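You operate a simulated robot arm through the tools that you are given. There is no shell and no other tool. Be economical: measure what you need, move in short steps, check, and stop when the job is done.

You run a simulated two-armed robot. Do the job below in one go: nothing can be reset, and whatever is moved stays where it is left.

JOB
Switch off the dock and the charger; hold the green meter and the torch steady to turn those off too.
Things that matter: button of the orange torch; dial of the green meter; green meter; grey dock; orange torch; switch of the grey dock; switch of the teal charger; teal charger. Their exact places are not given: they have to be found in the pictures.

Only the result counts: the job must be done as asked and must still hold three seconds after the hand-in. Knocking over, shifting, dropping, spilling or breaking anything else fails it.

ROBOT AND FRAMES
Two 7-joint arms with two-finger parallel grippers on one trunk, on a base that drives. Base frame: it is fixed to the floor where the robot stands at the start and does not move with it; the origin is under the middle of the robot, x ahead of it, y to its left, z up. Units: m, degrees, N and s.
The left shoulder is at the start at [0.05, 0.158, 1.133], the right one opposite. With the tool pointing down near the work surface each hand reaches from about 0.1 to 0.66 m from the robot's upright axis, wherever it stands, measured 20 degrees to its own side. Places, roughly: button of the orange torch [0.6, 0.7, 0.9]; dial of the green meter [0.6, 0.4, 0.8]; switch of the grey dock [0.6, 0, 0.8]; switch of the teal charger [0.6, 1.1, 0.8]; teal charger [0.5, 1, 0.75]. Payload 3.91 kg a hand.
The tool frame of a hand sits at the grasp point between the pads (the TCP): z along the fingers, y along the line on which they close. The tips reach 0.03 m beyond it. Largest opening 0.11 m; finger width 0.02, thickness 0.01; the body of the gripper, 0.048 by 0.112 m, starts 0.055 m behind the TCP.
Orientation is told as [roll, pitch, yaw] about the base's x, y, z axes, in that order, counted from this pose: with the fingers straight down and closing along the base's y, the tool's x points along the base's -x, its y along +y and its z along -z.

CONTROLS
- The arms move only by the tool send_rows. It takes "left_commands", "right_commands" or both (then of equal length, played together; a hand with none holds still); each is text: rows parted by semicolons, each of 7 numbers parted by spaces: the shift along the tool's x, y, z in units of 150 mm (1.0 is 150 mm), then the turn, a rotation vector about the tool's x, y, z in units of 90 degrees (1.0 is 90 degrees), then the closure in counts, from 0 (fully open) to 255 (shut). In form: x y z ax ay az grip; .... A call has 1 to 20 rows; each row is the pose to reach, as a shift and turn from the pose commanded when the call began, along the tool's axes at that moment. A call with a number of a shift or a turn outside -1 to 1 is refused whole. Each row takes 0.2 s and may step no farther than 0.05 m and 8.6 degrees from the row before; otherwise, or with a gripper value out of range, the whole call is refused. A pose out of reach is approached as far as the arm can. The call stops where the force on the tool passes 40 N (or 10 N more than at its start, if that is more) or the arm is blocked; 0.2 s more then pass. Each finger travels about 0.153 m/s and halts on what it meets, pressing with about 43 N; the grip force reading is that of the motor and also rises with nothing between the fingers. The clock runs only during rows and for 0.2 s after the last one: add rows that repeat a pose to give the fingers time. The reply holds the time, the measured pose of the TCP, the force on the tool along the base axes, the opening and the grip force, in the units named above and with some noise, with the torque about the TCP (base axes, N m) and any sound that the robot's microphone picked up.
- Cameras (640 x 400 px; columns grow to the right, rows downward): "scene" is now at [0.1246, 0.0442, 1.2898]; the picture's right is [0.45, -0.89, 0.00], its down [-0.35, -0.18, -0.92] and it looks along [0.82, 0.41, -0.39] (base axes); focal length 214 px, centre (320, 200). "left" rides on the left gripper at [0.072, -0.017, -0.103] in its tool frame; the picture's right is [0.23, 0.97, 0.00], its down [-0.76, 0.18, -0.62] and it looks along [-0.61, 0.14, 0.78] (tool axes); focal length 222 px, centre (320, 200). "right" rides on the right gripper at [0.072, 0.017, -0.103] in its tool frame; the picture's right is [-0.23, 0.97, 0.00], its down [-0.76, -0.18, -0.62] and it looks along [-0.61, -0.14, 0.78] (tool axes); focal length 222 px, centre (320, 200).
- capture(camera): a new picture of that camera. It takes no simulated time.
- lift_body(by): slides the trunk up (or, below 0, down) by that many m; the arms and the scene camera ride with it, the base frame stays. It gives what a move gives, with no picture.
- steer(legs): drives the robot by 1 to 6 legs, each [ahead, turn to the left] in m and degrees, along the robot's own axes; the way and the turn of a leg run together, so that a leg with both is an arc; at most 1.5 m and 180 degrees a leg. The arms and the cameras ride along, it lands a little off, and it stops where it bumps. It gives what a move gives.
- head_to(pan, tilt): turns the head with the scene camera to pan (to the left, within 80 degrees either way) and tilt (down, from -29 to 69), counted from straight ahead of the robot. It gives what a move gives.
- locate(camera, pixels): for up to 12 pixels [column, row] of the newest picture of that camera ("zoom" is the newest enlarged one), the place [x, y, z] in the base frame of the surface seen there, good to about 0.002 m. It takes no simulated time.
- close_up(camera, box): a new picture of the part [left, top, right, bottom] of that camera's present view, enlarged. It takes no simulated time.
- sign_off(): hands the job in; it is judged then, once.

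Work in short steps. Measure before you move; look again where a grasp or a placing could have gone wrong, and mend it. You have 80 turns and 70 pictures in all, those below and enlarged ones among them. Open the grippers and draw the arms clear of the work before you hand the job in, unless the task says otherwise; then end with one line.

The tools are called after "Call:" by a JSON object that holds its "api" and its "payload". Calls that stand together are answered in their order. send_rows: Moves the arms, as the interface text tells. Its arguments: {"type":"object","properties":{"left_commands":{"type":"string"},"right_commands":{"type":"string"}},"required":[]} The other tools are called the same way: lift_body (by) slides the trunk up or down; steer (legs) drives the base; head_to (pan, tilt) turns the head that bears the scene camera; capture (camera) takes a picture; locate (camera, pixels) gives the place of the surface under pixels of a picture; close_up (camera, box) takes an enlarged picture of a part of a camera's view; sign_off () hands the job in.

At the start:

```text
clock: 0.0
left_tool_pos: [0.3718, 0.4015, 1.1983]
left_orientation: [0.0, 0.0, -0.1]
left_contact_force: [-0.5, 0.3, -0.4]
left_torque: [0.0, -0.04, 0.02]
left_gripper_width: 0.1101
left_finger_force: 0.0
right_tool_pos: [0.3367, 0.0593, 1.2503]
right_orientation: [0.0, -0.1, 0.0]
right_contact_force: [-0.1, 0.2, 0.3]
right_torque: [-0.05, 0.02, -0.01]
right_gripper_width: 0.1096
right_finger_force: 0.1
trunk travel left (down, up): [-0.375, 0.107]
robot x, y, heading: [-0.0018, 0.0034, -0.1]
head pan, tilt: [26.8, 23.0]
```

scene: 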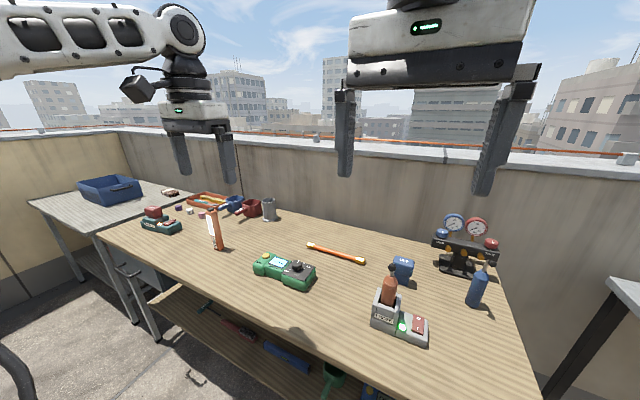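
right: 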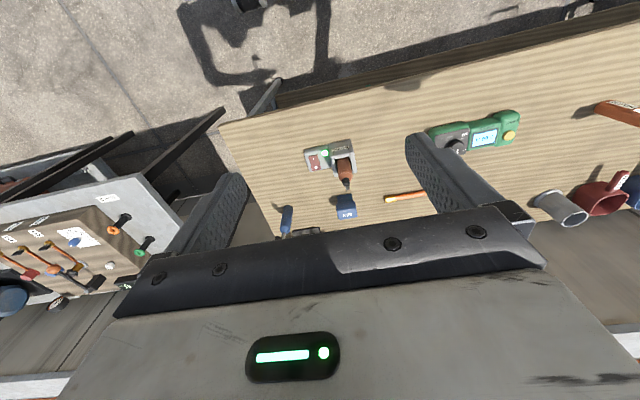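
left: 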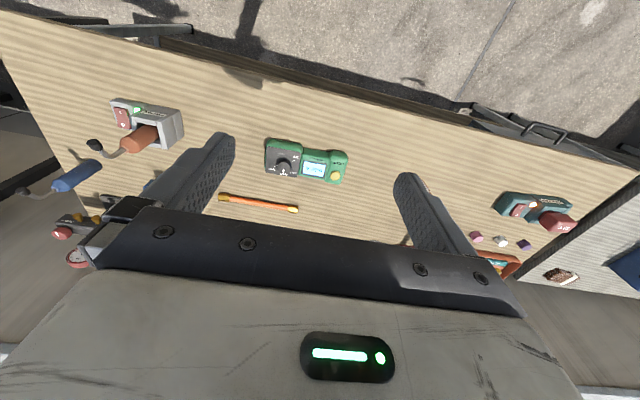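

The scene shows the dock at about (400,318), the green meter at (285,270), the torch at (215,230) and the charger at (160,222). I take enlarged views of each.

Call:
{"api": "close_up", "payload": {"camera": "scene", "box": [350, 250, 450, 350]}}

Call:
{"api": "close_up", "payload": {"camera": "scene", "box": [240, 235, 330, 305]}}

Call:
{"api": "close_up", "payload": {"camera": "scene", "box": [130, 195, 240, 260]}}

Call:
{"api": "locate", "payload": {"camera": "scene", "pixels": [[418, 325], [402, 325], [385, 315], [296, 268], [278, 265], [262, 268], [211, 215], [219, 245], [152, 211], [160, 225], [350, 300]]}}

```text
4.00 times, centred on (400, 300) of scene
```

zoom: 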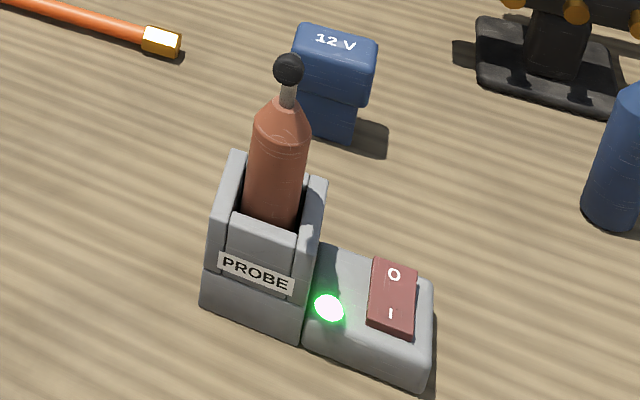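

```text
5.71 times, centred on (285, 270) of scene
```

zoom: 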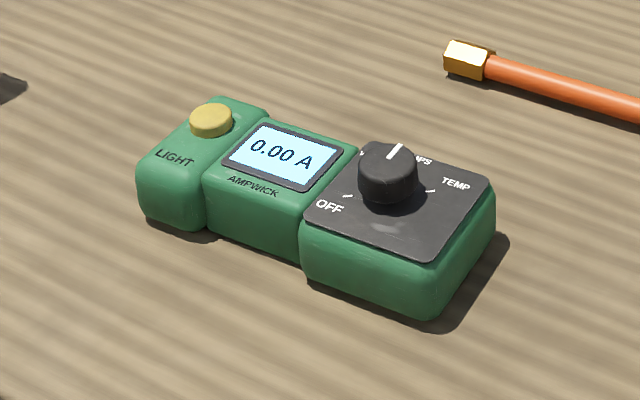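

```text
5.82 times, centred on (185, 228) of scene
```

zoom: 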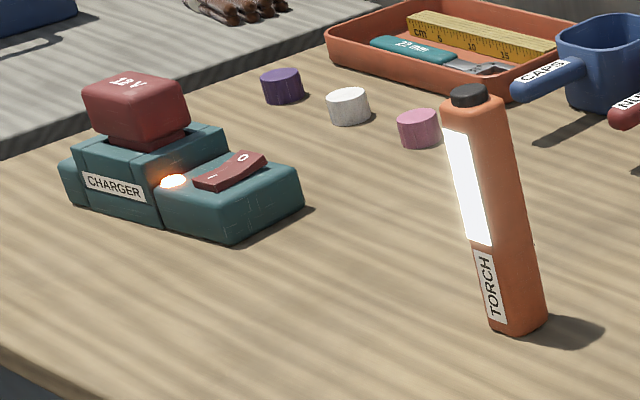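

```text
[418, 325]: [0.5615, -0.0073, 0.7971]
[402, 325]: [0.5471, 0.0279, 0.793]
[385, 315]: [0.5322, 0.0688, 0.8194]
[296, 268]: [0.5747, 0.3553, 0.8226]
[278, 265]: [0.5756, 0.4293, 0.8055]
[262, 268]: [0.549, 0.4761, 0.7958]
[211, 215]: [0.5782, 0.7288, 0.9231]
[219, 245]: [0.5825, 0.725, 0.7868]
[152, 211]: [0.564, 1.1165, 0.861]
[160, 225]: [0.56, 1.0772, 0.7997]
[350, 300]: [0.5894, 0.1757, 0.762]
```

The last zoom shows the charger rocker at about (230,172) with O/I labels and the torch button at (468,95). I measure them there.

Call:
{"api": "locate", "payload": {"camera": "zoom", "pixels": [[245, 158], [212, 180], [230, 170], [468, 90], [465, 100], [495, 220], [515, 320], [535, 310], [520, 200], [172, 182], [225, 215], [290, 170]]}}

Call:
{"api": "close_up", "payload": {"camera": "left", "box": [250, 120, 360, 190]}}

```text
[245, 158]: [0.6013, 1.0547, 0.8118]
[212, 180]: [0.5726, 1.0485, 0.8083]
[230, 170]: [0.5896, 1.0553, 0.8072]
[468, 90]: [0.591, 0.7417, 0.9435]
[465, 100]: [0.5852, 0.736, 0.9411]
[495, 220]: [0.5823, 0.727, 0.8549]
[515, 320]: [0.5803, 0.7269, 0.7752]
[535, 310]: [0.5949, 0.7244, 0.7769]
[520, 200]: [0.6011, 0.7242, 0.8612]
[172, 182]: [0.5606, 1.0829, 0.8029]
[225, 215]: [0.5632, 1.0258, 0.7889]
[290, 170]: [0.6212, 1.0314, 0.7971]
```

```text
5.71 times, centred on (305, 155) of left
```

zoom: 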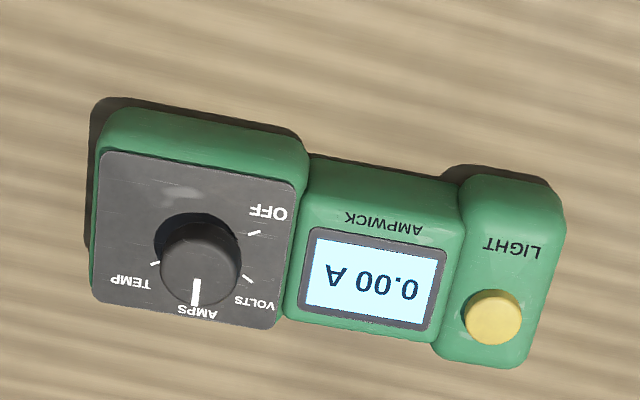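

The dial points at AMPS, toward base +x; the OFF tick is at zoom (253,232). I measure the ticks, knob and body.

Call:
{"api": "locate", "payload": {"camera": "zoom", "pixels": [[155, 263], [247, 279], [253, 233], [200, 262], [168, 265], [235, 265], [197, 295], [105, 160], [290, 190], [275, 325], [97, 295], [210, 232]]}}

Call:
{"api": "close_up", "payload": {"camera": "left", "box": [90, 80, 200, 170]}}

```text
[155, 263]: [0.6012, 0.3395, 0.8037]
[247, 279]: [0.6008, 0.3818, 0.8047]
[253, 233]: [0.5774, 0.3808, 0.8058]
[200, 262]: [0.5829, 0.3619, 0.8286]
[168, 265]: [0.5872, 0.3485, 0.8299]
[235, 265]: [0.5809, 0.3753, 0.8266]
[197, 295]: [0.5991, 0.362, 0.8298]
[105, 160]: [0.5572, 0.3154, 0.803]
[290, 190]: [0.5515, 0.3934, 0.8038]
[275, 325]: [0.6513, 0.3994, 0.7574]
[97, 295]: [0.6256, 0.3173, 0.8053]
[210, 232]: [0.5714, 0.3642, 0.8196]
```

```text
4.44 times, centred on (145, 125) of left
```

zoom: 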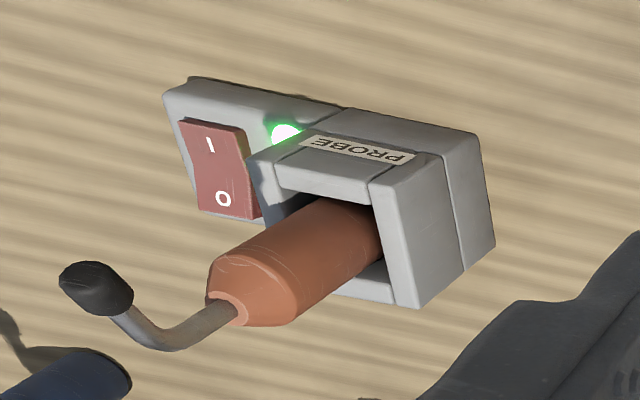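

The dock's O end is at zoom (223,198), away from me, beside the tall probe. I measure rocker, probe and table edge.

Call:
{"api": "locate", "payload": {"camera": "zoom", "pixels": [[223, 198], [211, 145], [180, 121], [244, 130], [258, 217], [201, 209], [95, 285], [170, 335], [230, 300], [300, 230], [255, 190], [480, 140]]}}

Call:
{"api": "close_up", "payload": {"camera": "scene", "box": [100, 210, 580, 400]}}

```text
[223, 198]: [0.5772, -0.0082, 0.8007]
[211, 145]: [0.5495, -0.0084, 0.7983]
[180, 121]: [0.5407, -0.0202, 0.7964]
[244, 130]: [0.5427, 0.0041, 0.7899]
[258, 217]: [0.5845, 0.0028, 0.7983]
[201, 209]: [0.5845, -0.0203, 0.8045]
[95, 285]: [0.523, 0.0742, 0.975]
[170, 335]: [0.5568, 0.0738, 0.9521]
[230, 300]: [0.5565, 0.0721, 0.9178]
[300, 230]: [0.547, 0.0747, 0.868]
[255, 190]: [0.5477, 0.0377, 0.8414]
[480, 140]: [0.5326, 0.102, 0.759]
```

```text
1.33 times, centred on (340, 305) of scene
```

zoom: 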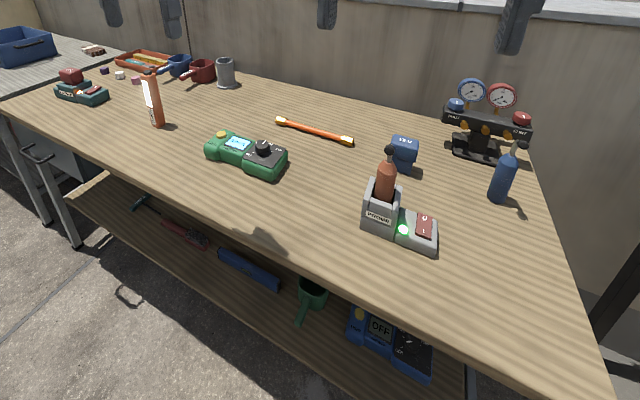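

The probe reaches z≈0.975 at y≈0.074, so I press the dock's O end (0.578,-0.009,0.80) with the right hand yawed 90°, to keep its body narrow in y. First I move partway and turn.

Call:
{"api": "send_rows", "payload": {"right_commands": "-0.085 -0.041 0.06 0 0 -0.091 255; -0.17 -0.082 0.12 0 0 -0.182 255; -0.255 -0.123 0.18 0 0 -0.273 255; -0.34 -0.165 0.24 0 0 -0.364 255; -0.424 -0.206 0.3 0 0 -0.455 255; -0.51 -0.247 0.36 0 0 -0.545 255; -0.594 -0.288 0.42 0 0 -0.636 255; -0.68 -0.33 0.48 0 0 -0.727 255; -0.764 -0.371 0.54 0 0 -0.818 255; -0.85 -0.412 0.6 0 0 -0.909 255; -0.933 -0.453 0.667 0 0 -1 255; -0.933 -0.453 0.667 0 0 -1 255"}}

```text
clock: 2.6
left_tool_pos: [0.3708, 0.402, 1.197]
left_orientation: [0.0, 0.0, 0.0]
left_contact_force: [-0.2, 0.9, 0.4]
left_torque: [0.0, -0.03, 0.0]
left_gripper_width: 0.1097
left_finger_force: 0.1
right_tool_pos: [0.4761, -0.0093, 1.1508]
right_orientation: [-0.1, 0.1, 90.0]
right_contact_force: [0.0, -0.5, -0.6]
right_torque: [-0.01, -0.02, -0.02]
right_gripper_width: 0.0001
right_finger_force: 37.8
trunk travel left (down, up): [-0.375, 0.107]
robot x, y, heading: [-0.0022, -0.0003, -0.2]
head pan, tilt: [26.8, 23.0]
```

Turned as planned. Now tool y is base -x; I go over the switch, to z≈1.00.

Call:
{"api": "send_rows", "payload": {"right_commands": "0 -0.17 0.25 0 0 0 255; 0 -0.34 0.5 0 0 0 255; 0 -0.51 0.75 0 0 0 255; 0 -0.68 1 0 0 0 255; 0 -0.68 1 0 0 0 255"}}

Call:
{"api": "send_rows", "payload": {"right_commands": "0 0 0.2 0 0 0 255; 0 0 0.4 0 0 0 255; 0 0 0.6 0 0 0 255; 0 0 0.8 0 0 0 255; 0 0 0.95 0 0 0 255; 0 0 0.95 0 0 0 255"}}

Call:
{"api": "capture", "payload": {"camera": "right"}}

Call:
{"api": "close_up", "payload": {"camera": "scene", "box": [340, 230, 480, 350]}}

```text
clock: 3.8
left_tool_pos: [0.3709, 0.4006, 1.1985]
left_orientation: [-0.1, -0.1, 0.0]
left_contact_force: [0.6, 0.6, -0.7]
left_torque: [-0.02, -0.01, -0.02]
left_gripper_width: 0.11
left_finger_force: 0.1
right_tool_pos: [0.5782, -0.0079, 1.0002]
right_orientation: [0.0, 0.0, 90.1]
right_contact_force: [0.0, -0.1, -0.6]
right_torque: [0.0, 0.03, -0.02]
right_gripper_width: 0.0001
right_finger_force: 37.6
trunk travel left (down, up): [-0.375, 0.107]
robot x, y, heading: [0.0015, 0.0038, -0.3]
head pan, tilt: [26.8, 23.0]
```

```text
clock: 5.2
left_tool_pos: [0.3712, 0.4026, 1.1969]
left_orientation: [-0.1, 0.0, 0.0]
left_contact_force: [0.8, 0.4, 0.6]
left_torque: [0.01, 0.01, -0.02]
left_gripper_width: 0.1101
left_finger_force: 0.1
right_tool_pos: [0.5784, -0.0096, 0.8574]
right_orientation: [-0.1, 0.0, 90.1]
right_contact_force: [0.2, 0.4, -0.1]
right_torque: [0.0, -0.02, 0.0]
right_gripper_width: 0.0
right_finger_force: 37.8
trunk travel left (down, up): [-0.375, 0.107]
robot x, y, heading: [0.0044, -0.0027, 0.1]
head pan, tilt: [26.8, 23.0]
```

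```text
60 pictures are left
```

right: 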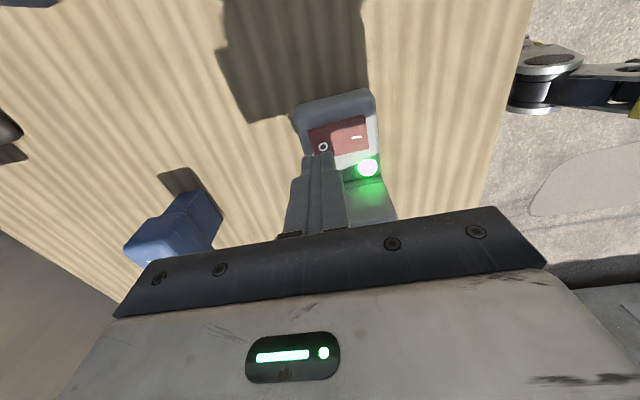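

```text
3.33 times, centred on (410, 290) of scene
```

zoom: 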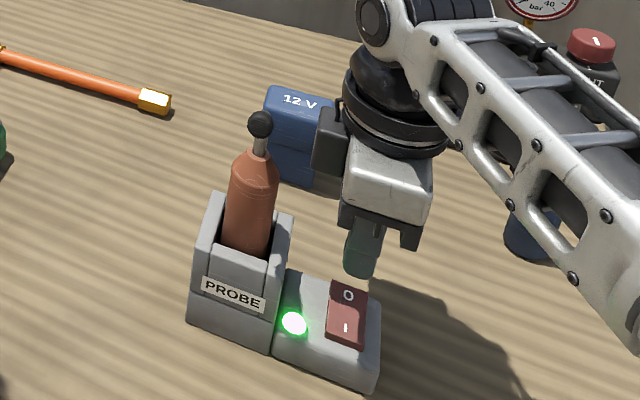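

Tips are just above the O end. I press down in small steps to tip z≈0.793.

Call:
{"api": "send_rows", "payload": {"right_commands": "0 0 0.12 0 0 0 255; 0 0 0.17 0 0 0 255; 0 0 0.2 0 0 0 255; 0 0 0.22 0 0 0 255; 0 0 0.235 0 0 0 255"}}

Call:
{"api": "close_up", "payload": {"camera": "scene", "box": [340, 230, 480, 350]}}

```text
clock: 6.4
left_tool_pos: [0.3687, 0.4005, 1.2001]
left_orientation: [0.1, -0.2, 0.0]
left_contact_force: [0.0, -0.3, -0.2]
left_torque: [0.0, 0.02, 0.0]
left_gripper_width: 0.1097
left_finger_force: 0.0
right_tool_pos: [0.5793, -0.0093, 0.8301]
right_orientation: [-0.6, -0.2, 90.1]
right_contact_force: [-1.7, -3.3, 30.7]
right_torque: [-0.13, 0.34, 0.05]
right_gripper_width: 0.0001
right_finger_force: 37.6
trunk travel left (down, up): [-0.375, 0.107]
robot x, y, heading: [-0.0016, -0.0005, -0.3]
head pan, tilt: [26.8, 23.0]
```

```text
3.33 times, centred on (410, 290) of scene
```

zoom: 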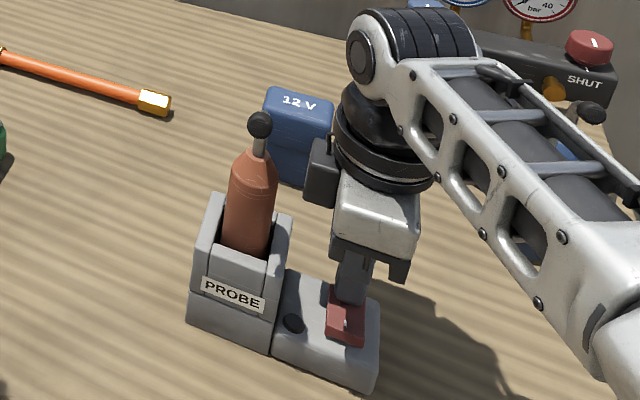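

The dock's light is out. I raise the right hand straight up and back.

Call:
{"api": "send_rows", "payload": {"right_commands": "0 0 -0.2 0 0 0 255; 0 0 -0.5 0 0 0 255; 0 0 -0.8 0 0 0 255; 0 0 -1 0 0 0 255"}}

Call:
{"api": "send_rows", "payload": {"right_commands": "0 0 -0.3 0 0 0 0; 0 0.2 -0.6 0 0 0 0; 0 0.4 -0.9 0 0 0 0; 0 0.7 -1 0 0 0 0; 0 1 -1 0 0 0 0; 0 1 -1 0 0 0 0"}}

Call:
{"api": "close_up", "payload": {"camera": "scene", "box": [340, 230, 480, 350]}}

Call:
{"api": "head_to", "payload": {"pan": 0, "tilt": 60}}

Call:
{"api": "capture", "payload": {"camera": "scene"}}

```text
clock: 7.4
left_tool_pos: [0.3699, 0.4011, 1.1975]
left_orientation: [0.0, -0.1, 0.0]
left_contact_force: [-0.1, 0.2, 0.3]
left_torque: [-0.01, 0.0, 0.03]
left_gripper_width: 0.1099
left_finger_force: 0.1
right_tool_pos: [0.5779, -0.009, 0.9723]
right_orientation: [0.0, -0.1, 90.0]
right_contact_force: [0.6, -0.5, -0.1]
right_torque: [0.0, 0.0, 0.03]
right_gripper_width: 0.0001
right_finger_force: 37.9
trunk travel left (down, up): [-0.375, 0.107]
robot x, y, heading: [0.0004, -0.0027, -0.4]
head pan, tilt: [26.8, 23.0]
```

```text
refused: row 2 steps farther than a row can; nothing moved
```

```text
3.33 times, centred on (410, 290) of scene
```

zoom: 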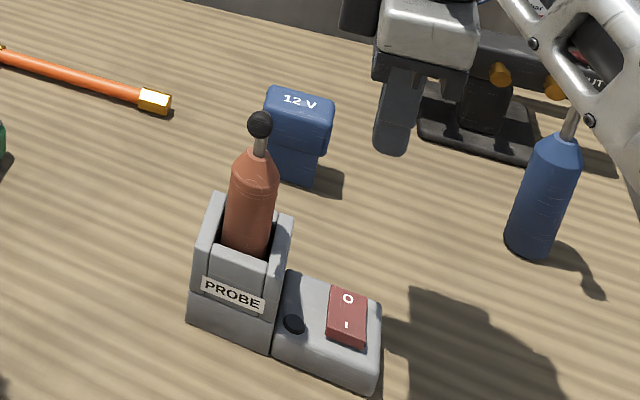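

```text
clock: 8.4
left_tool_pos: [0.3704, 0.4011, 1.1984]
left_orientation: [0.1, -0.1, 0.0]
left_contact_force: [-0.3, -0.3, -0.8]
left_torque: [0.01, -0.01, 0.02]
left_gripper_width: 0.1103
left_finger_force: 0.1
right_tool_pos: [0.578, -0.0109, 0.9719]
right_orientation: [0.0, 0.0, 90.0]
right_contact_force: [-0.3, 0.7, -0.5]
right_torque: [-0.02, -0.01, -0.01]
right_gripper_width: 0.0
right_finger_force: 37.7
trunk travel left (down, up): [-0.375, 0.107]
robot x, y, heading: [0.0015, 0.0033, -0.1]
head pan, tilt: [0.0, 60.0]
```

```text
56 pictures are left
```

scene: 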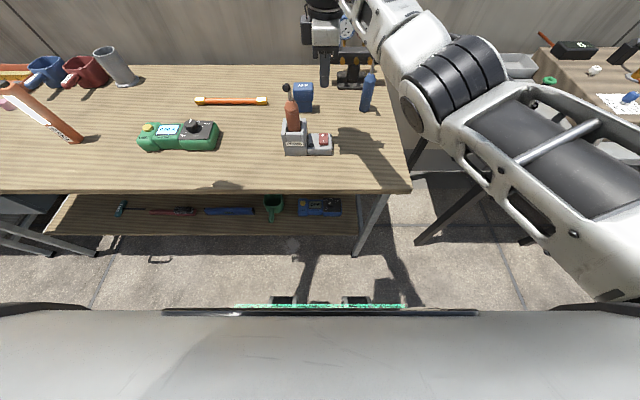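

The dock rocker now shows O pressed and its lamp dark. I lift the right hand with smaller steps and check the gap between base and table.

Call:
{"api": "send_rows", "payload": {"right_commands": "0 0 -0.3 0 0 0 0; 0 0.1 -0.6 0 0 0 0; 0 0.2 -0.9 0 0 0 0; 0 0.45 -1 0 0 0 0; 0 0.75 -1 0 0 0 0; 0 1 -1 0 0 0 0; 0 1 -1 0 0 0 0"}}

Call:
{"api": "locate", "payload": {"camera": "scene", "pixels": [[200, 189], [320, 188], [320, 306], [200, 232], [320, 350], [360, 240]]}}

```text
clock: 10.0
left_tool_pos: [0.371, 0.4018, 1.198]
left_orientation: [0.0, -0.1, 0.0]
left_contact_force: [0.1, 0.5, -0.4]
left_torque: [-0.02, 0.0, -0.01]
left_gripper_width: 0.1099
left_finger_force: 0.1
right_tool_pos: [0.4291, -0.0104, 1.1238]
right_orientation: [0.0, 0.0, 90.0]
right_contact_force: [0.2, -0.4, 0.0]
right_torque: [-0.02, 0.02, -0.01]
right_gripper_width: 0.1099
right_finger_force: 0.0
trunk travel left (down, up): [-0.375, 0.107]
robot x, y, heading: [-0.0, -0.0024, 0.0]
head pan, tilt: [0.0, 60.0]
```

```text
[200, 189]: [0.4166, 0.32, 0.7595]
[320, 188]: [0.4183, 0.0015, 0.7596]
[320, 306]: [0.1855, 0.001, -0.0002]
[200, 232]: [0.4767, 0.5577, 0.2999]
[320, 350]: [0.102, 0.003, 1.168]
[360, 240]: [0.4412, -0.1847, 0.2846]
```

The base has room. I drive to about (0.05, 0.42): turn left 83°, go ahead 0.42, turn back.

Call:
{"api": "steer", "payload": {"legs": [[0, 83], [0.42, 0], [0, -83]]}}

Call:
{"api": "capture", "payload": {"camera": "scene"}}

```text
clock: 19.7
left_tool_pos: [0.4049, 0.8288, 1.1973]
left_orientation: [0.0, 0.1, 1.9]
left_contact_force: [-0.4, -0.5, 0.4]
left_torque: [-0.01, -0.03, 0.0]
left_gripper_width: 0.1101
left_finger_force: 0.0
right_tool_pos: [0.4765, 0.4189, 1.1237]
right_orientation: [-0.1, 0.1, 91.8]
right_contact_force: [0.4, 0.0, 0.2]
right_torque: [0.02, -0.01, 0.02]
right_gripper_width: 0.1099
right_finger_force: 0.1
trunk travel left (down, up): [-0.375, 0.107]
robot x, y, heading: [0.049, 0.4143, 1.9]
head pan, tilt: [0.0, 60.0]
```

```text
55 pictures are left
```

scene: 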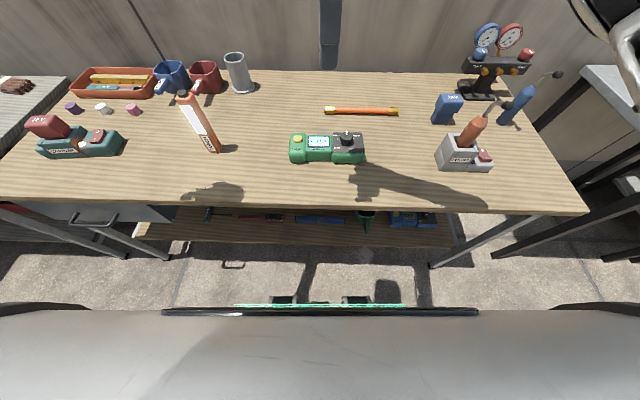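

The robot is now in front of the meter (325,147). I enlarge it for exact measures.

Call:
{"api": "close_up", "payload": {"camera": "scene", "box": [280, 120, 376, 180]}}

```text
6.67 times, centred on (328, 150) of scene
```

zoom: 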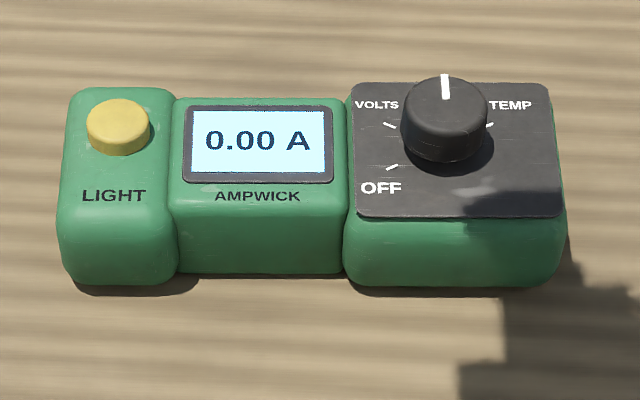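

Call:
{"api": "locate", "payload": {"camera": "zoom", "pixels": [[388, 125], [391, 167], [490, 126], [446, 82], [446, 125], [407, 107], [485, 107], [120, 92], [110, 205], [75, 150], [330, 190], [118, 110]]}}

```text
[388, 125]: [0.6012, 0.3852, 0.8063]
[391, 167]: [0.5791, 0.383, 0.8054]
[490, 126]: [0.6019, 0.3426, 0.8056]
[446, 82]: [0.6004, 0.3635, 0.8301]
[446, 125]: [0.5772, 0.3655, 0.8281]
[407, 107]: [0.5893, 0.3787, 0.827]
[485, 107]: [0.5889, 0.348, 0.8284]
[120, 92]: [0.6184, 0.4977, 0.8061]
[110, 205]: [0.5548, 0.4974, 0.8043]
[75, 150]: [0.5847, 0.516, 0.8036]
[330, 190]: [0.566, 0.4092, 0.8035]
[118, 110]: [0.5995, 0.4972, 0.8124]
```

Knob centre is about (0.589,0.363), top 0.829; the LIGHT end spans x 0.553–0.62, y 0.475–0.518. I turn the left hand to yaw -90 (for gripping the LIGHT end across x) and the right hand to yaw 0, both high up.

Call:
{"api": "send_rows", "payload": {"left_commands": "-0.073 -0.086 0 0 0 0.091 0; -0.145 -0.173 0 0 0 0.182 0; -0.218 -0.26 0 0 0 0.273 0; -0.29 -0.345 0 0 0 0.364 0; -0.364 -0.43 0 0 0 0.455 0; -0.436 -0.518 0 0 0 0.545 0; -0.51 -0.605 0 0 0 0.636 0; -0.58 -0.69 0 0 0 0.727 0; -0.655 -0.777 0 0 0 0.818 0; -0.727 -0.864 0 0 0 0.909 0; -0.8 -0.95 0 0 0 1 0; -0.8 -0.95 0 0 0 1 0", "right_commands": "0.05 -0.015 0 0 0 0.091 0; 0.1 -0.03 0 0 0 0.182 0; 0.15 -0.045 0 0 0 0.273 0; 0.2 -0.06 0 0 0 0.364 0; 0.25 -0.075 0 0 0 0.455 0; 0.3 -0.09 0 0 0 0.545 0; 0.35 -0.105 0 0 0 0.636 0; 0.4 -0.12 0 0 0 0.727 0; 0.46 -0.135 0 0 0 0.818 0; 0.51 -0.15 0 0 0 0.909 0; 0.567 -0.167 0 0 0 1 0; 0.567 -0.167 0 0 0 1 0"}}

```text
clock: 22.3
left_tool_pos: [0.528, 0.6905, 1.1994]
left_orientation: [0.0, -0.1, -88.3]
left_contact_force: [0.1, -0.5, -0.5]
left_torque: [-0.01, -0.04, -0.02]
left_gripper_width: 0.1101
left_finger_force: 0.1
right_tool_pos: [0.5027, 0.3355, 1.1233]
right_orientation: [0.0, 0.0, 1.7]
right_contact_force: [0.3, -0.2, 0.1]
right_torque: [-0.02, -0.03, 0.03]
right_gripper_width: 0.1103
right_finger_force: 0.0
trunk travel left (down, up): [-0.375, 0.107]
robot x, y, heading: [0.0459, 0.4181, 1.5]
head pan, tilt: [0.0, 60.0]
```

Yaw reached. I move the left hand toward the LIGHT end, leaning it 20° outwards to leave space for the right hand.

Call:
{"api": "send_rows", "payload": {"left_commands": "-0.158 0.061 0.133 0 -0.037 0.003 0; -0.315 0.122 0.267 0 -0.074 0.006 0; -0.473 0.183 0.4 0 -0.111 0.01 0; -0.63 0.243 0.533 0 -0.148 0.013 0; -0.788 0.304 0.667 0 -0.185 0.016 0; -0.945 0.365 0.8 0 -0.222 0.019 0; -0.945 0.365 0.8 0 -0.222 0.019 0"}}

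```text
clock: 23.9
left_tool_pos: [0.5632, 0.5675, 1.0758]
left_orientation: [0.4, -20.0, -90.0]
left_contact_force: [0.1, 0.4, 1.0]
left_torque: [0.03, -0.03, -0.02]
left_gripper_width: 0.11
left_finger_force: 0.1
left hand out of reach, approached as far as the arm can: row 4, 5, 6, 7
right_tool_pos: [0.5026, 0.3351, 1.123]
right_orientation: [0.0, 0.0, 1.8]
right_contact_force: [-0.7, -0.4, -0.5]
right_torque: [0.04, 0.01, 0.0]
right_gripper_width: 0.1102
right_finger_force: 0.1
trunk travel left (down, up): [-0.375, 0.107]
robot x, y, heading: [0.0431, 0.4139, 1.8]
head pan, tilt: [0.0, 60.0]
```

The left hand fell short by 2 cm at this height; the reach should grow lower down. I lower it by 0.12 and look at the reply.

Call:
{"api": "send_rows", "payload": {"left_commands": "0.02 0 0.2 0 0 0 0; 0.04 0 0.4 0 0 0 0; 0.06 0 0.6 0 0 0 0; 0.086 0 0.82 0 0 0 0; 0.086 0 0.82 0 0 0 0"}}

Call:
{"api": "capture", "payload": {"camera": "left"}}

Call:
{"api": "capture", "payload": {"camera": "scene"}}

```text
clock: 25.1
left_tool_pos: [0.5406, 0.5575, 0.9641]
left_orientation: [0.5, -20.0, -90.0]
left_contact_force: [0.9, 0.9, 0.1]
left_torque: [0.01, -0.02, 0.01]
left_gripper_width: 0.11
left_finger_force: 0.0
left hand out of reach, approached as far as the arm can: row 1, 2, 3, 4, 5
right_tool_pos: [0.5035, 0.335, 1.1229]
right_orientation: [0.0, 0.0, 1.8]
right_contact_force: [0.2, -0.4, -0.6]
right_torque: [-0.01, -0.01, 0.02]
right_gripper_width: 0.1098
right_finger_force: 0.1
trunk travel left (down, up): [-0.375, 0.107]
robot x, y, heading: [0.0492, 0.4147, 1.4]
head pan, tilt: [0.0, 60.0]
```

```text
53 pictures are left
```

left: 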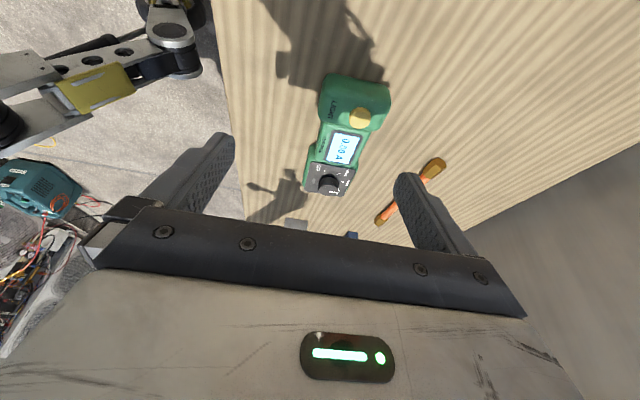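

```text
52 pictures are left
```

scene: 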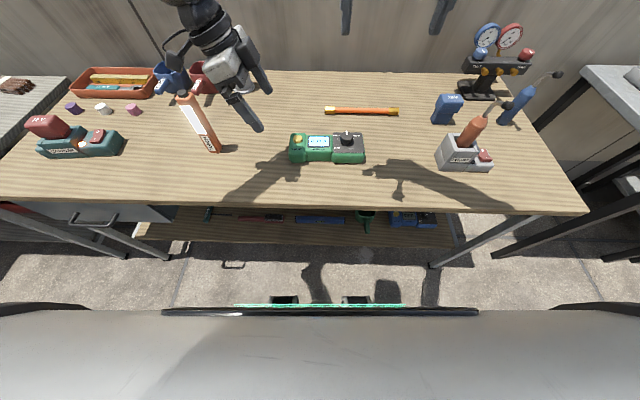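

The tilted pose runs out of reach in x. The base has room before the table edge (0.418), so I drive 0.09 m nearer and straighten the heading.

Call:
{"api": "steer", "payload": {"legs": [[0.09, -1.6]]}}

```text
clock: 26.2
left_tool_pos: [0.6355, 0.5442, 0.9638]
left_orientation: [0.3, -19.9, -91.5]
left_contact_force: [0.0, 0.6, 0.1]
left_torque: [0.01, 0.0, -0.03]
left_gripper_width: 0.1099
left_finger_force: 0.2
right_tool_pos: [0.5905, 0.3237, 1.1227]
right_orientation: [0.0, 0.0, 0.2]
right_contact_force: [0.4, 0.4, 0.2]
right_torque: [0.0, 0.0, -0.01]
right_gripper_width: 0.1101
right_finger_force: 0.1
trunk travel left (down, up): [-0.375, 0.107]
robot x, y, heading: [0.1349, 0.4197, -0.1]
head pan, tilt: [0.0, 60.0]
```

Base now at x=0.135. I place the left hand at its pre-grasp, 0.1 m back along the tool axis from (0.587,0.50,0.797).

Call:
{"api": "send_rows", "payload": {"left_commands": "0.03 -0.1 0.15 -0.002 0 -0.005 0; 0.06 -0.2 0.3 -0.004 0 -0.01 0; 0.096 -0.321 0.483 -0.006 0 -0.016 0; 0.096 -0.321 0.483 -0.006 0 -0.016 0"}}

Call:
{"api": "capture", "payload": {"camera": "left"}}

```text
clock: 27.2
left_tool_pos: [0.583, 0.5373, 0.8932]
left_orientation: [0.4, -20.2, -90.0]
left_contact_force: [0.7, -0.8, 0.1]
left_torque: [-0.03, -0.01, -0.01]
left_gripper_width: 0.1098
left_finger_force: 0.0
left hand out of reach, approached as far as the arm can: row 3, 4
right_tool_pos: [0.5908, 0.3238, 1.1235]
right_orientation: [0.0, 0.0, 0.2]
right_contact_force: [-1.0, 0.4, 0.5]
right_torque: [-0.02, -0.02, 0.0]
right_gripper_width: 0.1098
right_finger_force: 0.0
trunk travel left (down, up): [-0.375, 0.107]
robot x, y, heading: [0.1384, 0.4177, 0.3]
head pan, tilt: [0.0, 60.0]
```

```text
51 pictures are left
```

left: 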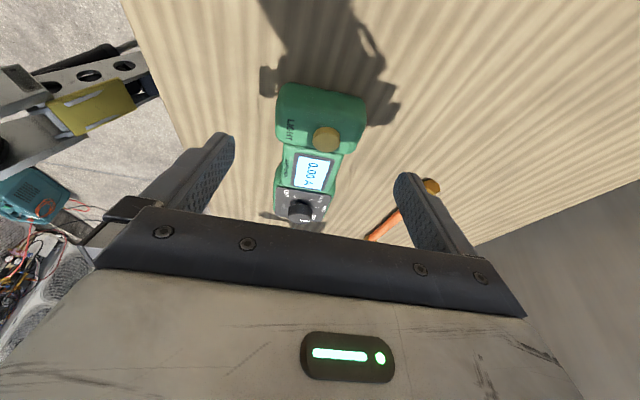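

The reach is better relatively higher, so I raise the left hand 0.15 and lower the trunk 0.15.

Call:
{"api": "send_rows", "payload": {"left_commands": "-0.085 0 -0.235 0 0 0 0; -0.17 0 -0.47 0 0 0 0; -0.255 0 -0.7 0 0 0 0; -0.342 0 -0.94 0 0 0 0; -0.342 0 -0.94 0 0 0 0"}}

Call:
{"api": "lift_body", "payload": {"by": -0.15}}

Call:
{"api": "capture", "payload": {"camera": "scene"}}

```text
clock: 28.4
left_tool_pos: [0.5811, 0.5376, 1.043]
left_orientation: [0.3, -20.0, -90.0]
left_contact_force: [-0.5, 0.3, -0.9]
left_torque: [-0.02, 0.0, -0.03]
left_gripper_width: 0.1099
left_finger_force: 0.1
right_tool_pos: [0.5907, 0.3239, 1.1237]
right_orientation: [0.0, 0.0, 0.2]
right_contact_force: [0.1, 0.2, 1.4]
right_torque: [0.02, -0.01, -0.01]
right_gripper_width: 0.1101
right_finger_force: 0.0
trunk travel left (down, up): [-0.375, 0.107]
robot x, y, heading: [0.1376, 0.4191, 0.3]
head pan, tilt: [0.0, 60.0]
```

```text
clock: 30.1
left_tool_pos: [0.5809, 0.538, 0.8934]
left_orientation: [0.4, -20.0, -90.1]
left_contact_force: [-0.1, 0.0, 0.4]
left_torque: [-0.01, 0.05, 0.0]
left_gripper_width: 0.11
left_finger_force: 0.1
right_tool_pos: [0.5889, 0.3244, 0.9726]
right_orientation: [0.0, -0.1, 0.2]
right_contact_force: [0.6, 0.8, -0.2]
right_torque: [0.0, 0.01, -0.01]
right_gripper_width: 0.1099
right_finger_force: 0.0
trunk travel left (down, up): [-0.225, 0.257]
robot x, y, heading: [0.1362, 0.4165, 0.3]
head pan, tilt: [0.0, 60.0]
```

```text
50 pictures are left
```

scene: 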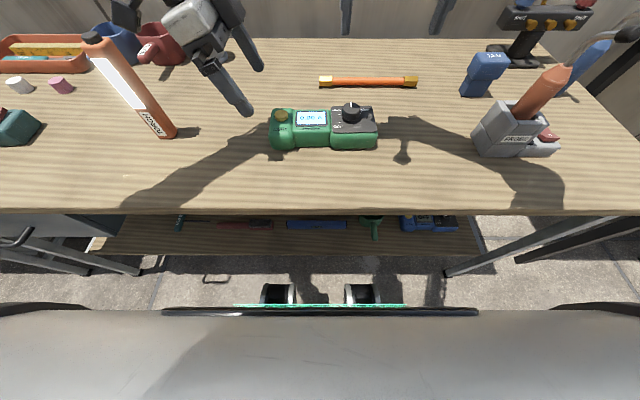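

I re-measure the meter from here: LIGHT end about (281,120), knob (352,112).

Call:
{"api": "close_up", "payload": {"camera": "scene", "box": [256, 90, 392, 170]}}

```text
4.71 times, centred on (324, 130) of scene
```

zoom: 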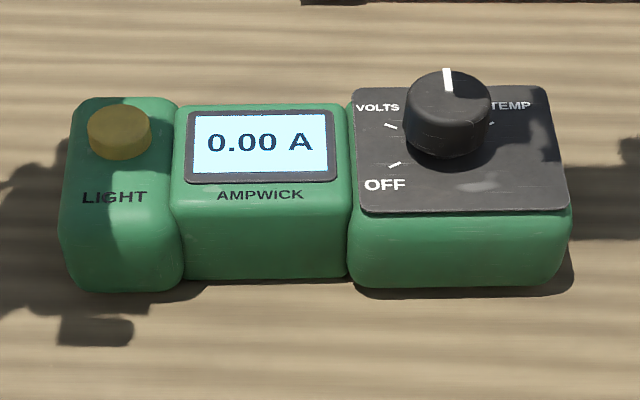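

Call:
{"api": "locate", "payload": {"camera": "zoom", "pixels": [[125, 101], [115, 210], [120, 240], [70, 200], [72, 160], [390, 126], [394, 164], [491, 122], [447, 100], [408, 98], [487, 98], [448, 75]]}}

```text
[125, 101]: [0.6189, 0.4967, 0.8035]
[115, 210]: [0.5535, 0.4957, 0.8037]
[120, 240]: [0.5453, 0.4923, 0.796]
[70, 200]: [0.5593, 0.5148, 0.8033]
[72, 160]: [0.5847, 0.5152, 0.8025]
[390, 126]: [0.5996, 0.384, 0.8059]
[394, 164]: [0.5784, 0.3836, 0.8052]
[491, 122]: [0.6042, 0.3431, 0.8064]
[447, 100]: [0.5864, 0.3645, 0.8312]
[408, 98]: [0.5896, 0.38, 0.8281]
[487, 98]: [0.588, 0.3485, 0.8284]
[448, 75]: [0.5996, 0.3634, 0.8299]
```

The LIGHT end spans x≈0.545–0.627, centre (0.586,0.497). I go about half the way down the approach, and bring the right hand over the knob in yaw 0.

Call:
{"api": "send_rows", "payload": {"left_commands": "0 0.03 0.15 0 0 0 0; -0.01 0.033 0.3 0 0 0 0; -0.012 0.033 0.45 0 0 0 0; -0.012 0.033 0.45 0 0 0 0", "right_commands": "0 0.1 0 0 0 0 0; 0 0.2 0 0 0 0 0; 0.007 0.264 0.1 0 0 0 0; 0.007 0.264 0.1 0 0 0 0"}}

Call:
{"api": "capture", "payload": {"camera": "left"}}

Call:
{"api": "capture", "payload": {"camera": "right"}}

```text
clock: 31.1
left_tool_pos: [0.5869, 0.5131, 0.8303]
left_orientation: [0.4, -20.0, -90.0]
left_contact_force: [0.6, -0.6, 0.0]
left_torque: [0.01, 0.02, 0.01]
left_gripper_width: 0.1102
left_finger_force: 0.1
right_tool_pos: [0.5889, 0.3645, 0.9583]
right_orientation: [0.0, 0.0, 0.2]
right_contact_force: [0.4, 0.0, -1.7]
right_torque: [-0.04, 0.04, 0.01]
right_gripper_width: 0.1102
right_finger_force: 0.1
trunk travel left (down, up): [-0.225, 0.257]
robot x, y, heading: [0.137, 0.4152, 0.4]
head pan, tilt: [0.0, 60.0]
```

```text
48 pictures are left
```

left: 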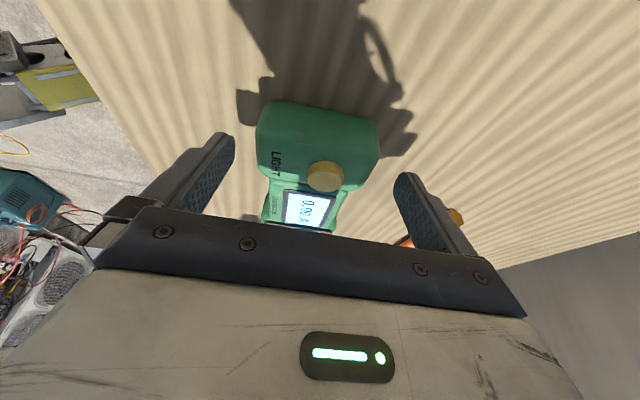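

```text
47 pictures are left
```

right: 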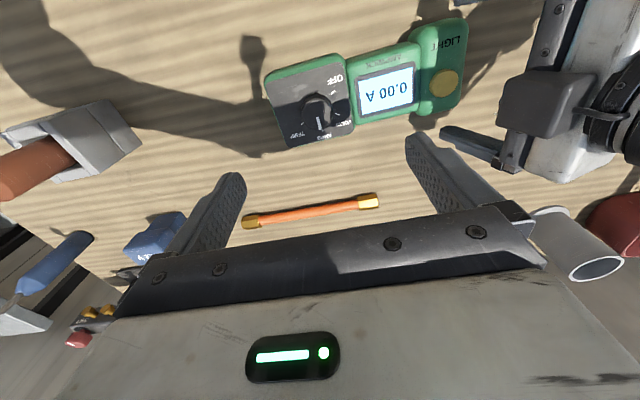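

Both hands are aligned. The left hand goes down to z≈0.797 and closes on the LIGHT end's sides.

Call:
{"api": "send_rows", "payload": {"left_commands": "0 0 0.12 0 0 0 0; 0 0 0.235 0 0 0 0; 0 0 0.235 0 0 0 40; 0 0 0.235 0 0 0 70; 0 0 0.235 0 0 0 100; 0 0 0.235 0 0 0 130; 0 0 0.235 0 0 0 130"}}

Call:
{"api": "capture", "payload": {"camera": "left"}}

Call:
{"api": "close_up", "payload": {"camera": "scene", "box": [256, 70, 392, 170]}}

```text
clock: 32.7
left_tool_pos: [0.5848, 0.5045, 0.7992]
left_orientation: [0.3, -20.1, -90.0]
left_contact_force: [0.4, -2.1, -0.4]
left_torque: [0.02, 0.17, 0.2]
left_gripper_width: 0.086
left_finger_force: 43.0
left hand out of reach, approached as far as the arm can: row 2, 3, 4, 5, 6, 7
right_tool_pos: [0.5893, 0.3627, 0.9593]
right_orientation: [0.0, 0.0, 0.3]
right_contact_force: [0.4, 0.1, 0.1]
right_torque: [-0.02, 0.02, -0.04]
right_gripper_width: 0.1101
right_finger_force: 0.2
trunk travel left (down, up): [-0.225, 0.257]
robot x, y, heading: [0.1383, 0.4176, -0.0]
head pan, tilt: [0.0, 60.0]
```

```text
46 pictures are left
```

left: 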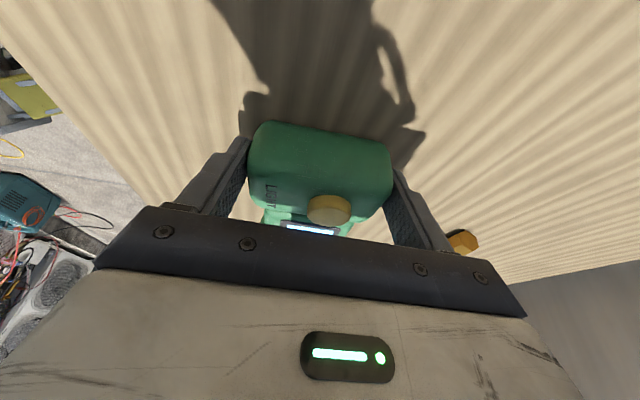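

```text
4.00 times, centred on (324, 120) of scene
```

zoom: 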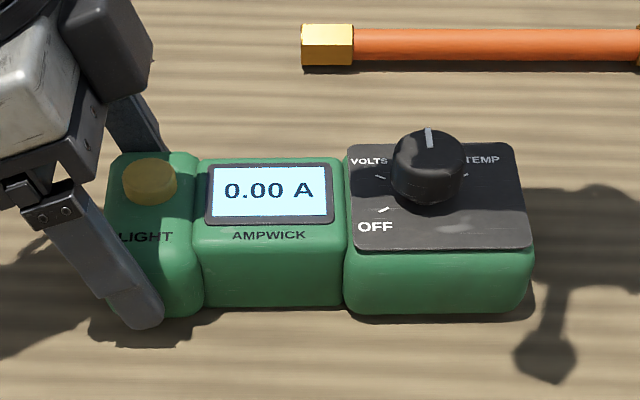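

The meter is held (width 0.086, 43 N) and looks unmoved. I re-measure the knob and its ticks in this zoom.

Call:
{"api": "locate", "payload": {"camera": "zoom", "pixels": [[380, 177], [384, 210], [465, 176], [393, 152], [462, 153], [427, 152], [429, 133], [345, 245], [520, 250]]}}

```text
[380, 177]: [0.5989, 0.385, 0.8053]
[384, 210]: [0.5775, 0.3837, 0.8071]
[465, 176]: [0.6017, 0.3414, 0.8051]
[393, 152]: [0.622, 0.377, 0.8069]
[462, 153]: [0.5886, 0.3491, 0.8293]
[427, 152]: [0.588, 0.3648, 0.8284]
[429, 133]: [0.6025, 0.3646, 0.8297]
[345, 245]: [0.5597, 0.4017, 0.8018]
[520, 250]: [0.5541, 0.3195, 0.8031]
```

Knob centre about (0.588,0.364). The right hand half-closes and descends to z 0.842 (tips 0.812), then checks before gripping.

Call:
{"api": "send_rows", "payload": {"right_commands": "0 0 0 0 0 0 110; 0 0 0.2 0 0 0 110; 0 0 0.4 0 0 0 110; 0 0 0.6 0 0 0 110; 0.003 0.002 0.7 0 0 0 110; 0.003 0.002 0.777 0 0 0 110; 0.003 0.002 0.777 0 0 0 110"}}

Call:
{"api": "close_up", "payload": {"camera": "scene", "box": [256, 70, 392, 170]}}

Call:
{"api": "capture", "payload": {"camera": "right"}}

```text
clock: 34.3
left_tool_pos: [0.585, 0.5044, 0.7996]
left_orientation: [0.5, -20.0, -89.9]
left_contact_force: [-1.2, 0.9, -0.4]
left_torque: [0.14, 0.14, 0.08]
left_gripper_width: 0.0859
left_finger_force: 42.7
right_tool_pos: [0.5889, 0.3656, 0.8415]
right_orientation: [0.0, 0.0, 0.3]
right_contact_force: [0.1, -0.1, -0.4]
right_torque: [0.0, 0.02, -0.02]
right_gripper_width: 0.0623
right_finger_force: 0.0
trunk travel left (down, up): [-0.225, 0.257]
robot x, y, heading: [0.1368, 0.4204, 0.3]
head pan, tilt: [0.0, 60.0]
```

```text
4.00 times, centred on (324, 120) of scene
```

zoom: 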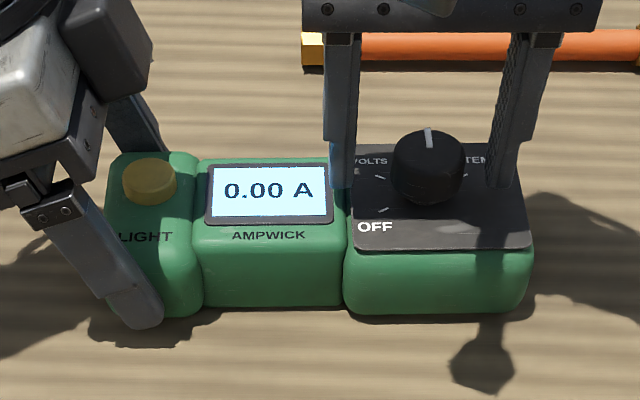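

```text
43 pictures are left
```

right: 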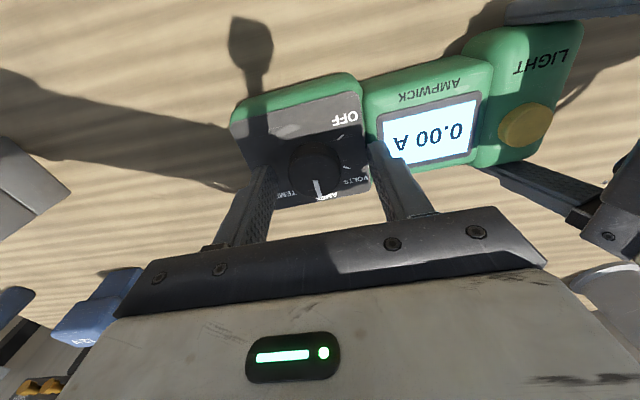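

The knob is between the fingers. I close and turn +90° (counterclockwise from above) toward OFF.

Call:
{"api": "send_rows", "payload": {"right_commands": "0 0 0 0 0 0 150; 0 0 0 0 0 0 200; 0 0 0 0 0 0 200; 0 0 0 0 0 -0.083 200; 0 0 0 0 0 -0.167 200; 0 0 0 0 0 -0.25 200; 0 0 0 0 0 -0.333 200; 0 0 0 0 0 -0.417 200; 0 0 0 0 0 -0.5 200; 0 0 0 0 0 -0.583 200; 0 0 0 0 0 -0.667 200; 0 0 0 0 0 -0.75 200; 0 0 0 0 0 -0.833 200; 0 0 0 0 0 -0.917 200; 0 0 0 0 0 -1 200"}}

Call:
{"api": "close_up", "payload": {"camera": "scene", "box": [256, 70, 392, 170]}}

```text
clock: 37.5
left_tool_pos: [0.5861, 0.5053, 0.7996]
left_orientation: [0.4, -20.0, -90.0]
left_contact_force: [2.6, 27.5, 6.3]
left_torque: [0.17, -0.33, 0.22]
left_gripper_width: 0.0861
left_finger_force: 43.2
right_tool_pos: [0.588, 0.3625, 0.8423]
right_orientation: [0.1, 0.3, 90.4]
right_contact_force: [0.8, -22.3, 0.3]
right_torque: [-0.85, -0.09, -0.01]
right_gripper_width: 0.0337
right_finger_force: 42.9
trunk travel left (down, up): [-0.225, 0.257]
robot x, y, heading: [0.134, 0.4167, 0.2]
head pan, tilt: [0.0, 60.0]
```

```text
4.00 times, centred on (324, 120) of scene
```

zoom: 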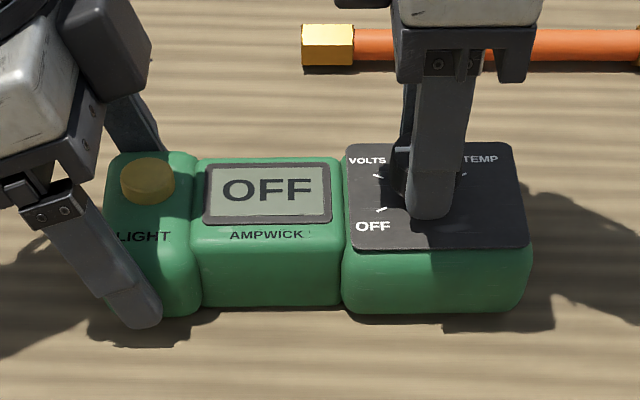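

The display says OFF. To seat the pointer on the OFF tick I turn about 27° more, easing 2 mm toward -y where the side force is.

Call:
{"api": "send_rows", "payload": {"right_commands": "0.01 0 0 0 0 -0.075 200; 0.015 0 0 0 0 -0.15 200; 0.02 0 0 0 0 -0.225 200; 0.02 0 0 0 0 -0.3 200; 0.02 0 0 0 0 -0.3 200"}}

Call:
{"api": "close_up", "payload": {"camera": "scene", "box": [256, 70, 392, 170]}}

```text
clock: 38.7
left_tool_pos: [0.586, 0.5035, 0.7987]
left_orientation: [0.4, -20.1, -89.8]
left_contact_force: [7.5, 9.6, -0.3]
left_torque: [0.55, 0.49, 1.49]
left_gripper_width: 0.0859
left_finger_force: 42.8
right_tool_pos: [0.5882, 0.3614, 0.8418]
right_orientation: [0.1, 0.0, 117.4]
right_contact_force: [-10.3, -8.7, 0.1]
right_torque: [-0.58, 0.18, 0.01]
right_gripper_width: 0.0337
right_finger_force: 42.8
trunk travel left (down, up): [-0.225, 0.257]
robot x, y, heading: [0.1363, 0.4148, 0.1]
head pan, tilt: [0.0, 60.0]
```

```text
4.00 times, centred on (324, 120) of scene
```

zoom: 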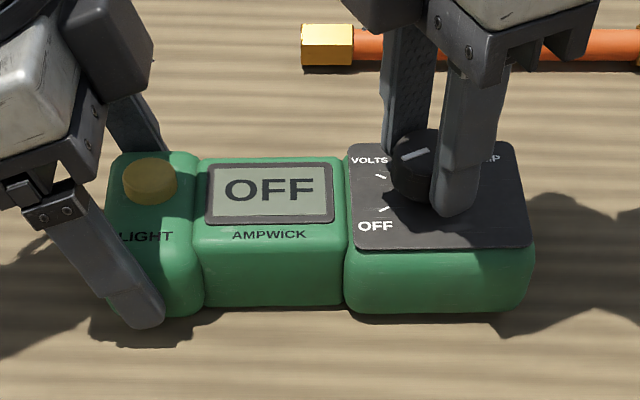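

Display still OFF. I open the right fingers and lift away, then check the pointer.

Call:
{"api": "send_rows", "payload": {"right_commands": "0 0 0 0 0 0 150; 0 0 0 0 0 0 110; 0 0 0 0 0 0 100; 0 0 -0.1 0 0 0 100; 0 0 -0.4 0 0 0 100; 0 0 -0.7 0 0 0 100; 0 0 -1 0 0 0 100"}}

Call:
{"api": "close_up", "payload": {"camera": "scene", "box": [256, 70, 392, 170]}}

```text
clock: 40.3
left_tool_pos: [0.584, 0.5043, 0.8]
left_orientation: [0.4, -20.1, -89.9]
left_contact_force: [-2.3, 3.2, 0.6]
left_torque: [0.21, 0.34, -0.13]
left_gripper_width: 0.086
left_finger_force: 43.5
right_tool_pos: [0.5878, 0.3604, 0.9936]
right_orientation: [0.0, 0.0, 117.2]
right_contact_force: [0.4, -1.1, 0.2]
right_torque: [0.02, -0.02, 0.03]
right_gripper_width: 0.067
right_finger_force: 0.1
trunk travel left (down, up): [-0.225, 0.257]
robot x, y, heading: [0.1373, 0.4209, 0.4]
head pan, tilt: [0.0, 60.0]
```

```text
4.00 times, centred on (324, 120) of scene
```

zoom: 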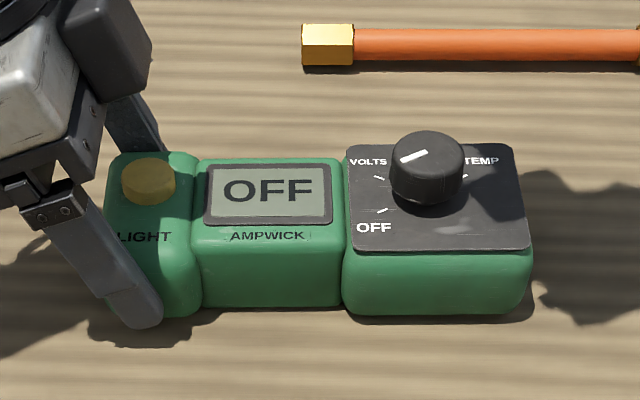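

The pointer is at OFF and the display reads OFF. I release the left hand, withdraw it along its axis and raise the trunk.

Call:
{"api": "send_rows", "payload": {"left_commands": "0 0 0 0 0 0 60; 0 0 0 0 0 0 0; 0 0 0 0 0 0 0; 0 0 -0.15 0 0 0 0; 0 0 -0.4 0 0 0 0; 0 0 -0.7 0 0 0 0; 0 0 -1 0 0 0 0; 0 0 -1 0 0 0 0"}}

Call:
{"api": "lift_body", "payload": {"by": 0.15}}

Call:
{"api": "steer", "payload": {"legs": [[-0.1, 0], [0, 90], [0.25, 0], [0, -90]]}}

Call:
{"api": "capture", "payload": {"camera": "scene"}}

```text
clock: 42.1
left_tool_pos: [0.5834, 0.5558, 0.9403]
left_orientation: [0.4, -20.2, -89.9]
left_contact_force: [0.5, 0.8, -0.2]
left_torque: [0.02, 0.0, 0.03]
left_gripper_width: 0.11
left_finger_force: 0.1
right_tool_pos: [0.5888, 0.3607, 0.9924]
right_orientation: [0.0, 0.0, 117.3]
right_contact_force: [-0.5, 0.4, 0.5]
right_torque: [0.0, 0.04, 0.0]
right_gripper_width: 0.0671
right_finger_force: 0.0
trunk travel left (down, up): [-0.225, 0.257]
robot x, y, heading: [0.1381, 0.4166, 0.4]
head pan, tilt: [0.0, 60.0]
```

```text
clock: 43.9
left_tool_pos: [0.5833, 0.5548, 1.0905]
left_orientation: [0.4, -19.9, -89.9]
left_contact_force: [0.4, 0.9, -0.5]
left_torque: [-0.02, 0.01, 0.0]
left_gripper_width: 0.11
left_finger_force: 0.0
right_tool_pos: [0.5893, 0.3614, 1.1437]
right_orientation: [0.0, 0.2, 117.2]
right_contact_force: [0.1, 0.7, -0.3]
right_torque: [-0.01, -0.01, 0.01]
right_gripper_width: 0.0666
right_finger_force: 0.1
trunk travel left (down, up): [-0.375, 0.107]
robot x, y, heading: [0.135, 0.4187, 0.2]
head pan, tilt: [0.0, 60.0]
```

```text
clock: 54.0
left_tool_pos: [0.4855, 0.8042, 1.0899]
left_orientation: [0.3, -20.0, -90.0]
left_contact_force: [-0.2, -0.7, -1.1]
left_torque: [-0.02, -0.01, 0.0]
left_gripper_width: 0.1101
left_finger_force: 0.0
right_tool_pos: [0.4909, 0.6118, 1.1432]
right_orientation: [0.0, 0.0, 117.3]
right_contact_force: [-0.1, 0.0, -0.2]
right_torque: [-0.02, 0.03, -0.01]
right_gripper_width: 0.0669
right_finger_force: 0.2
trunk travel left (down, up): [-0.375, 0.107]
robot x, y, heading: [0.0407, 0.6669, 0.2]
head pan, tilt: [0.0, 60.0]
```

```text
39 pictures are left
```

scene: 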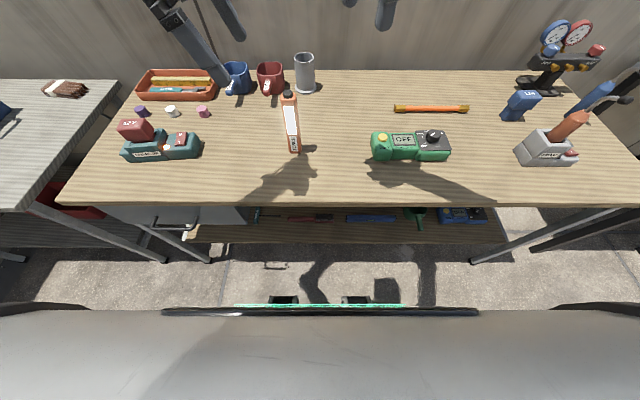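

The robot stands by the torch (290,120). I enlarge it to measure its shape.

Call:
{"api": "close_up", "payload": {"camera": "scene", "box": [240, 75, 352, 165]}}

```text
4.44 times, centred on (296, 120) of scene
```

zoom: 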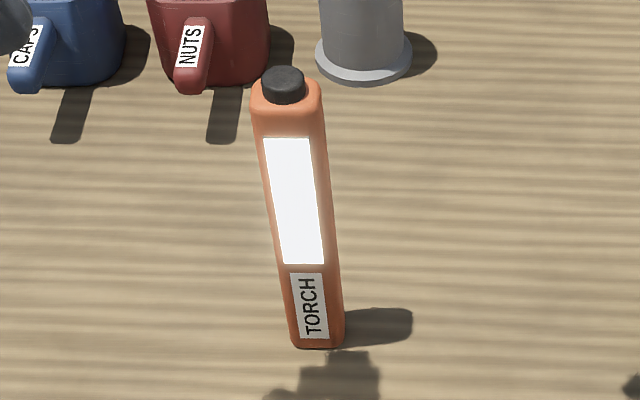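

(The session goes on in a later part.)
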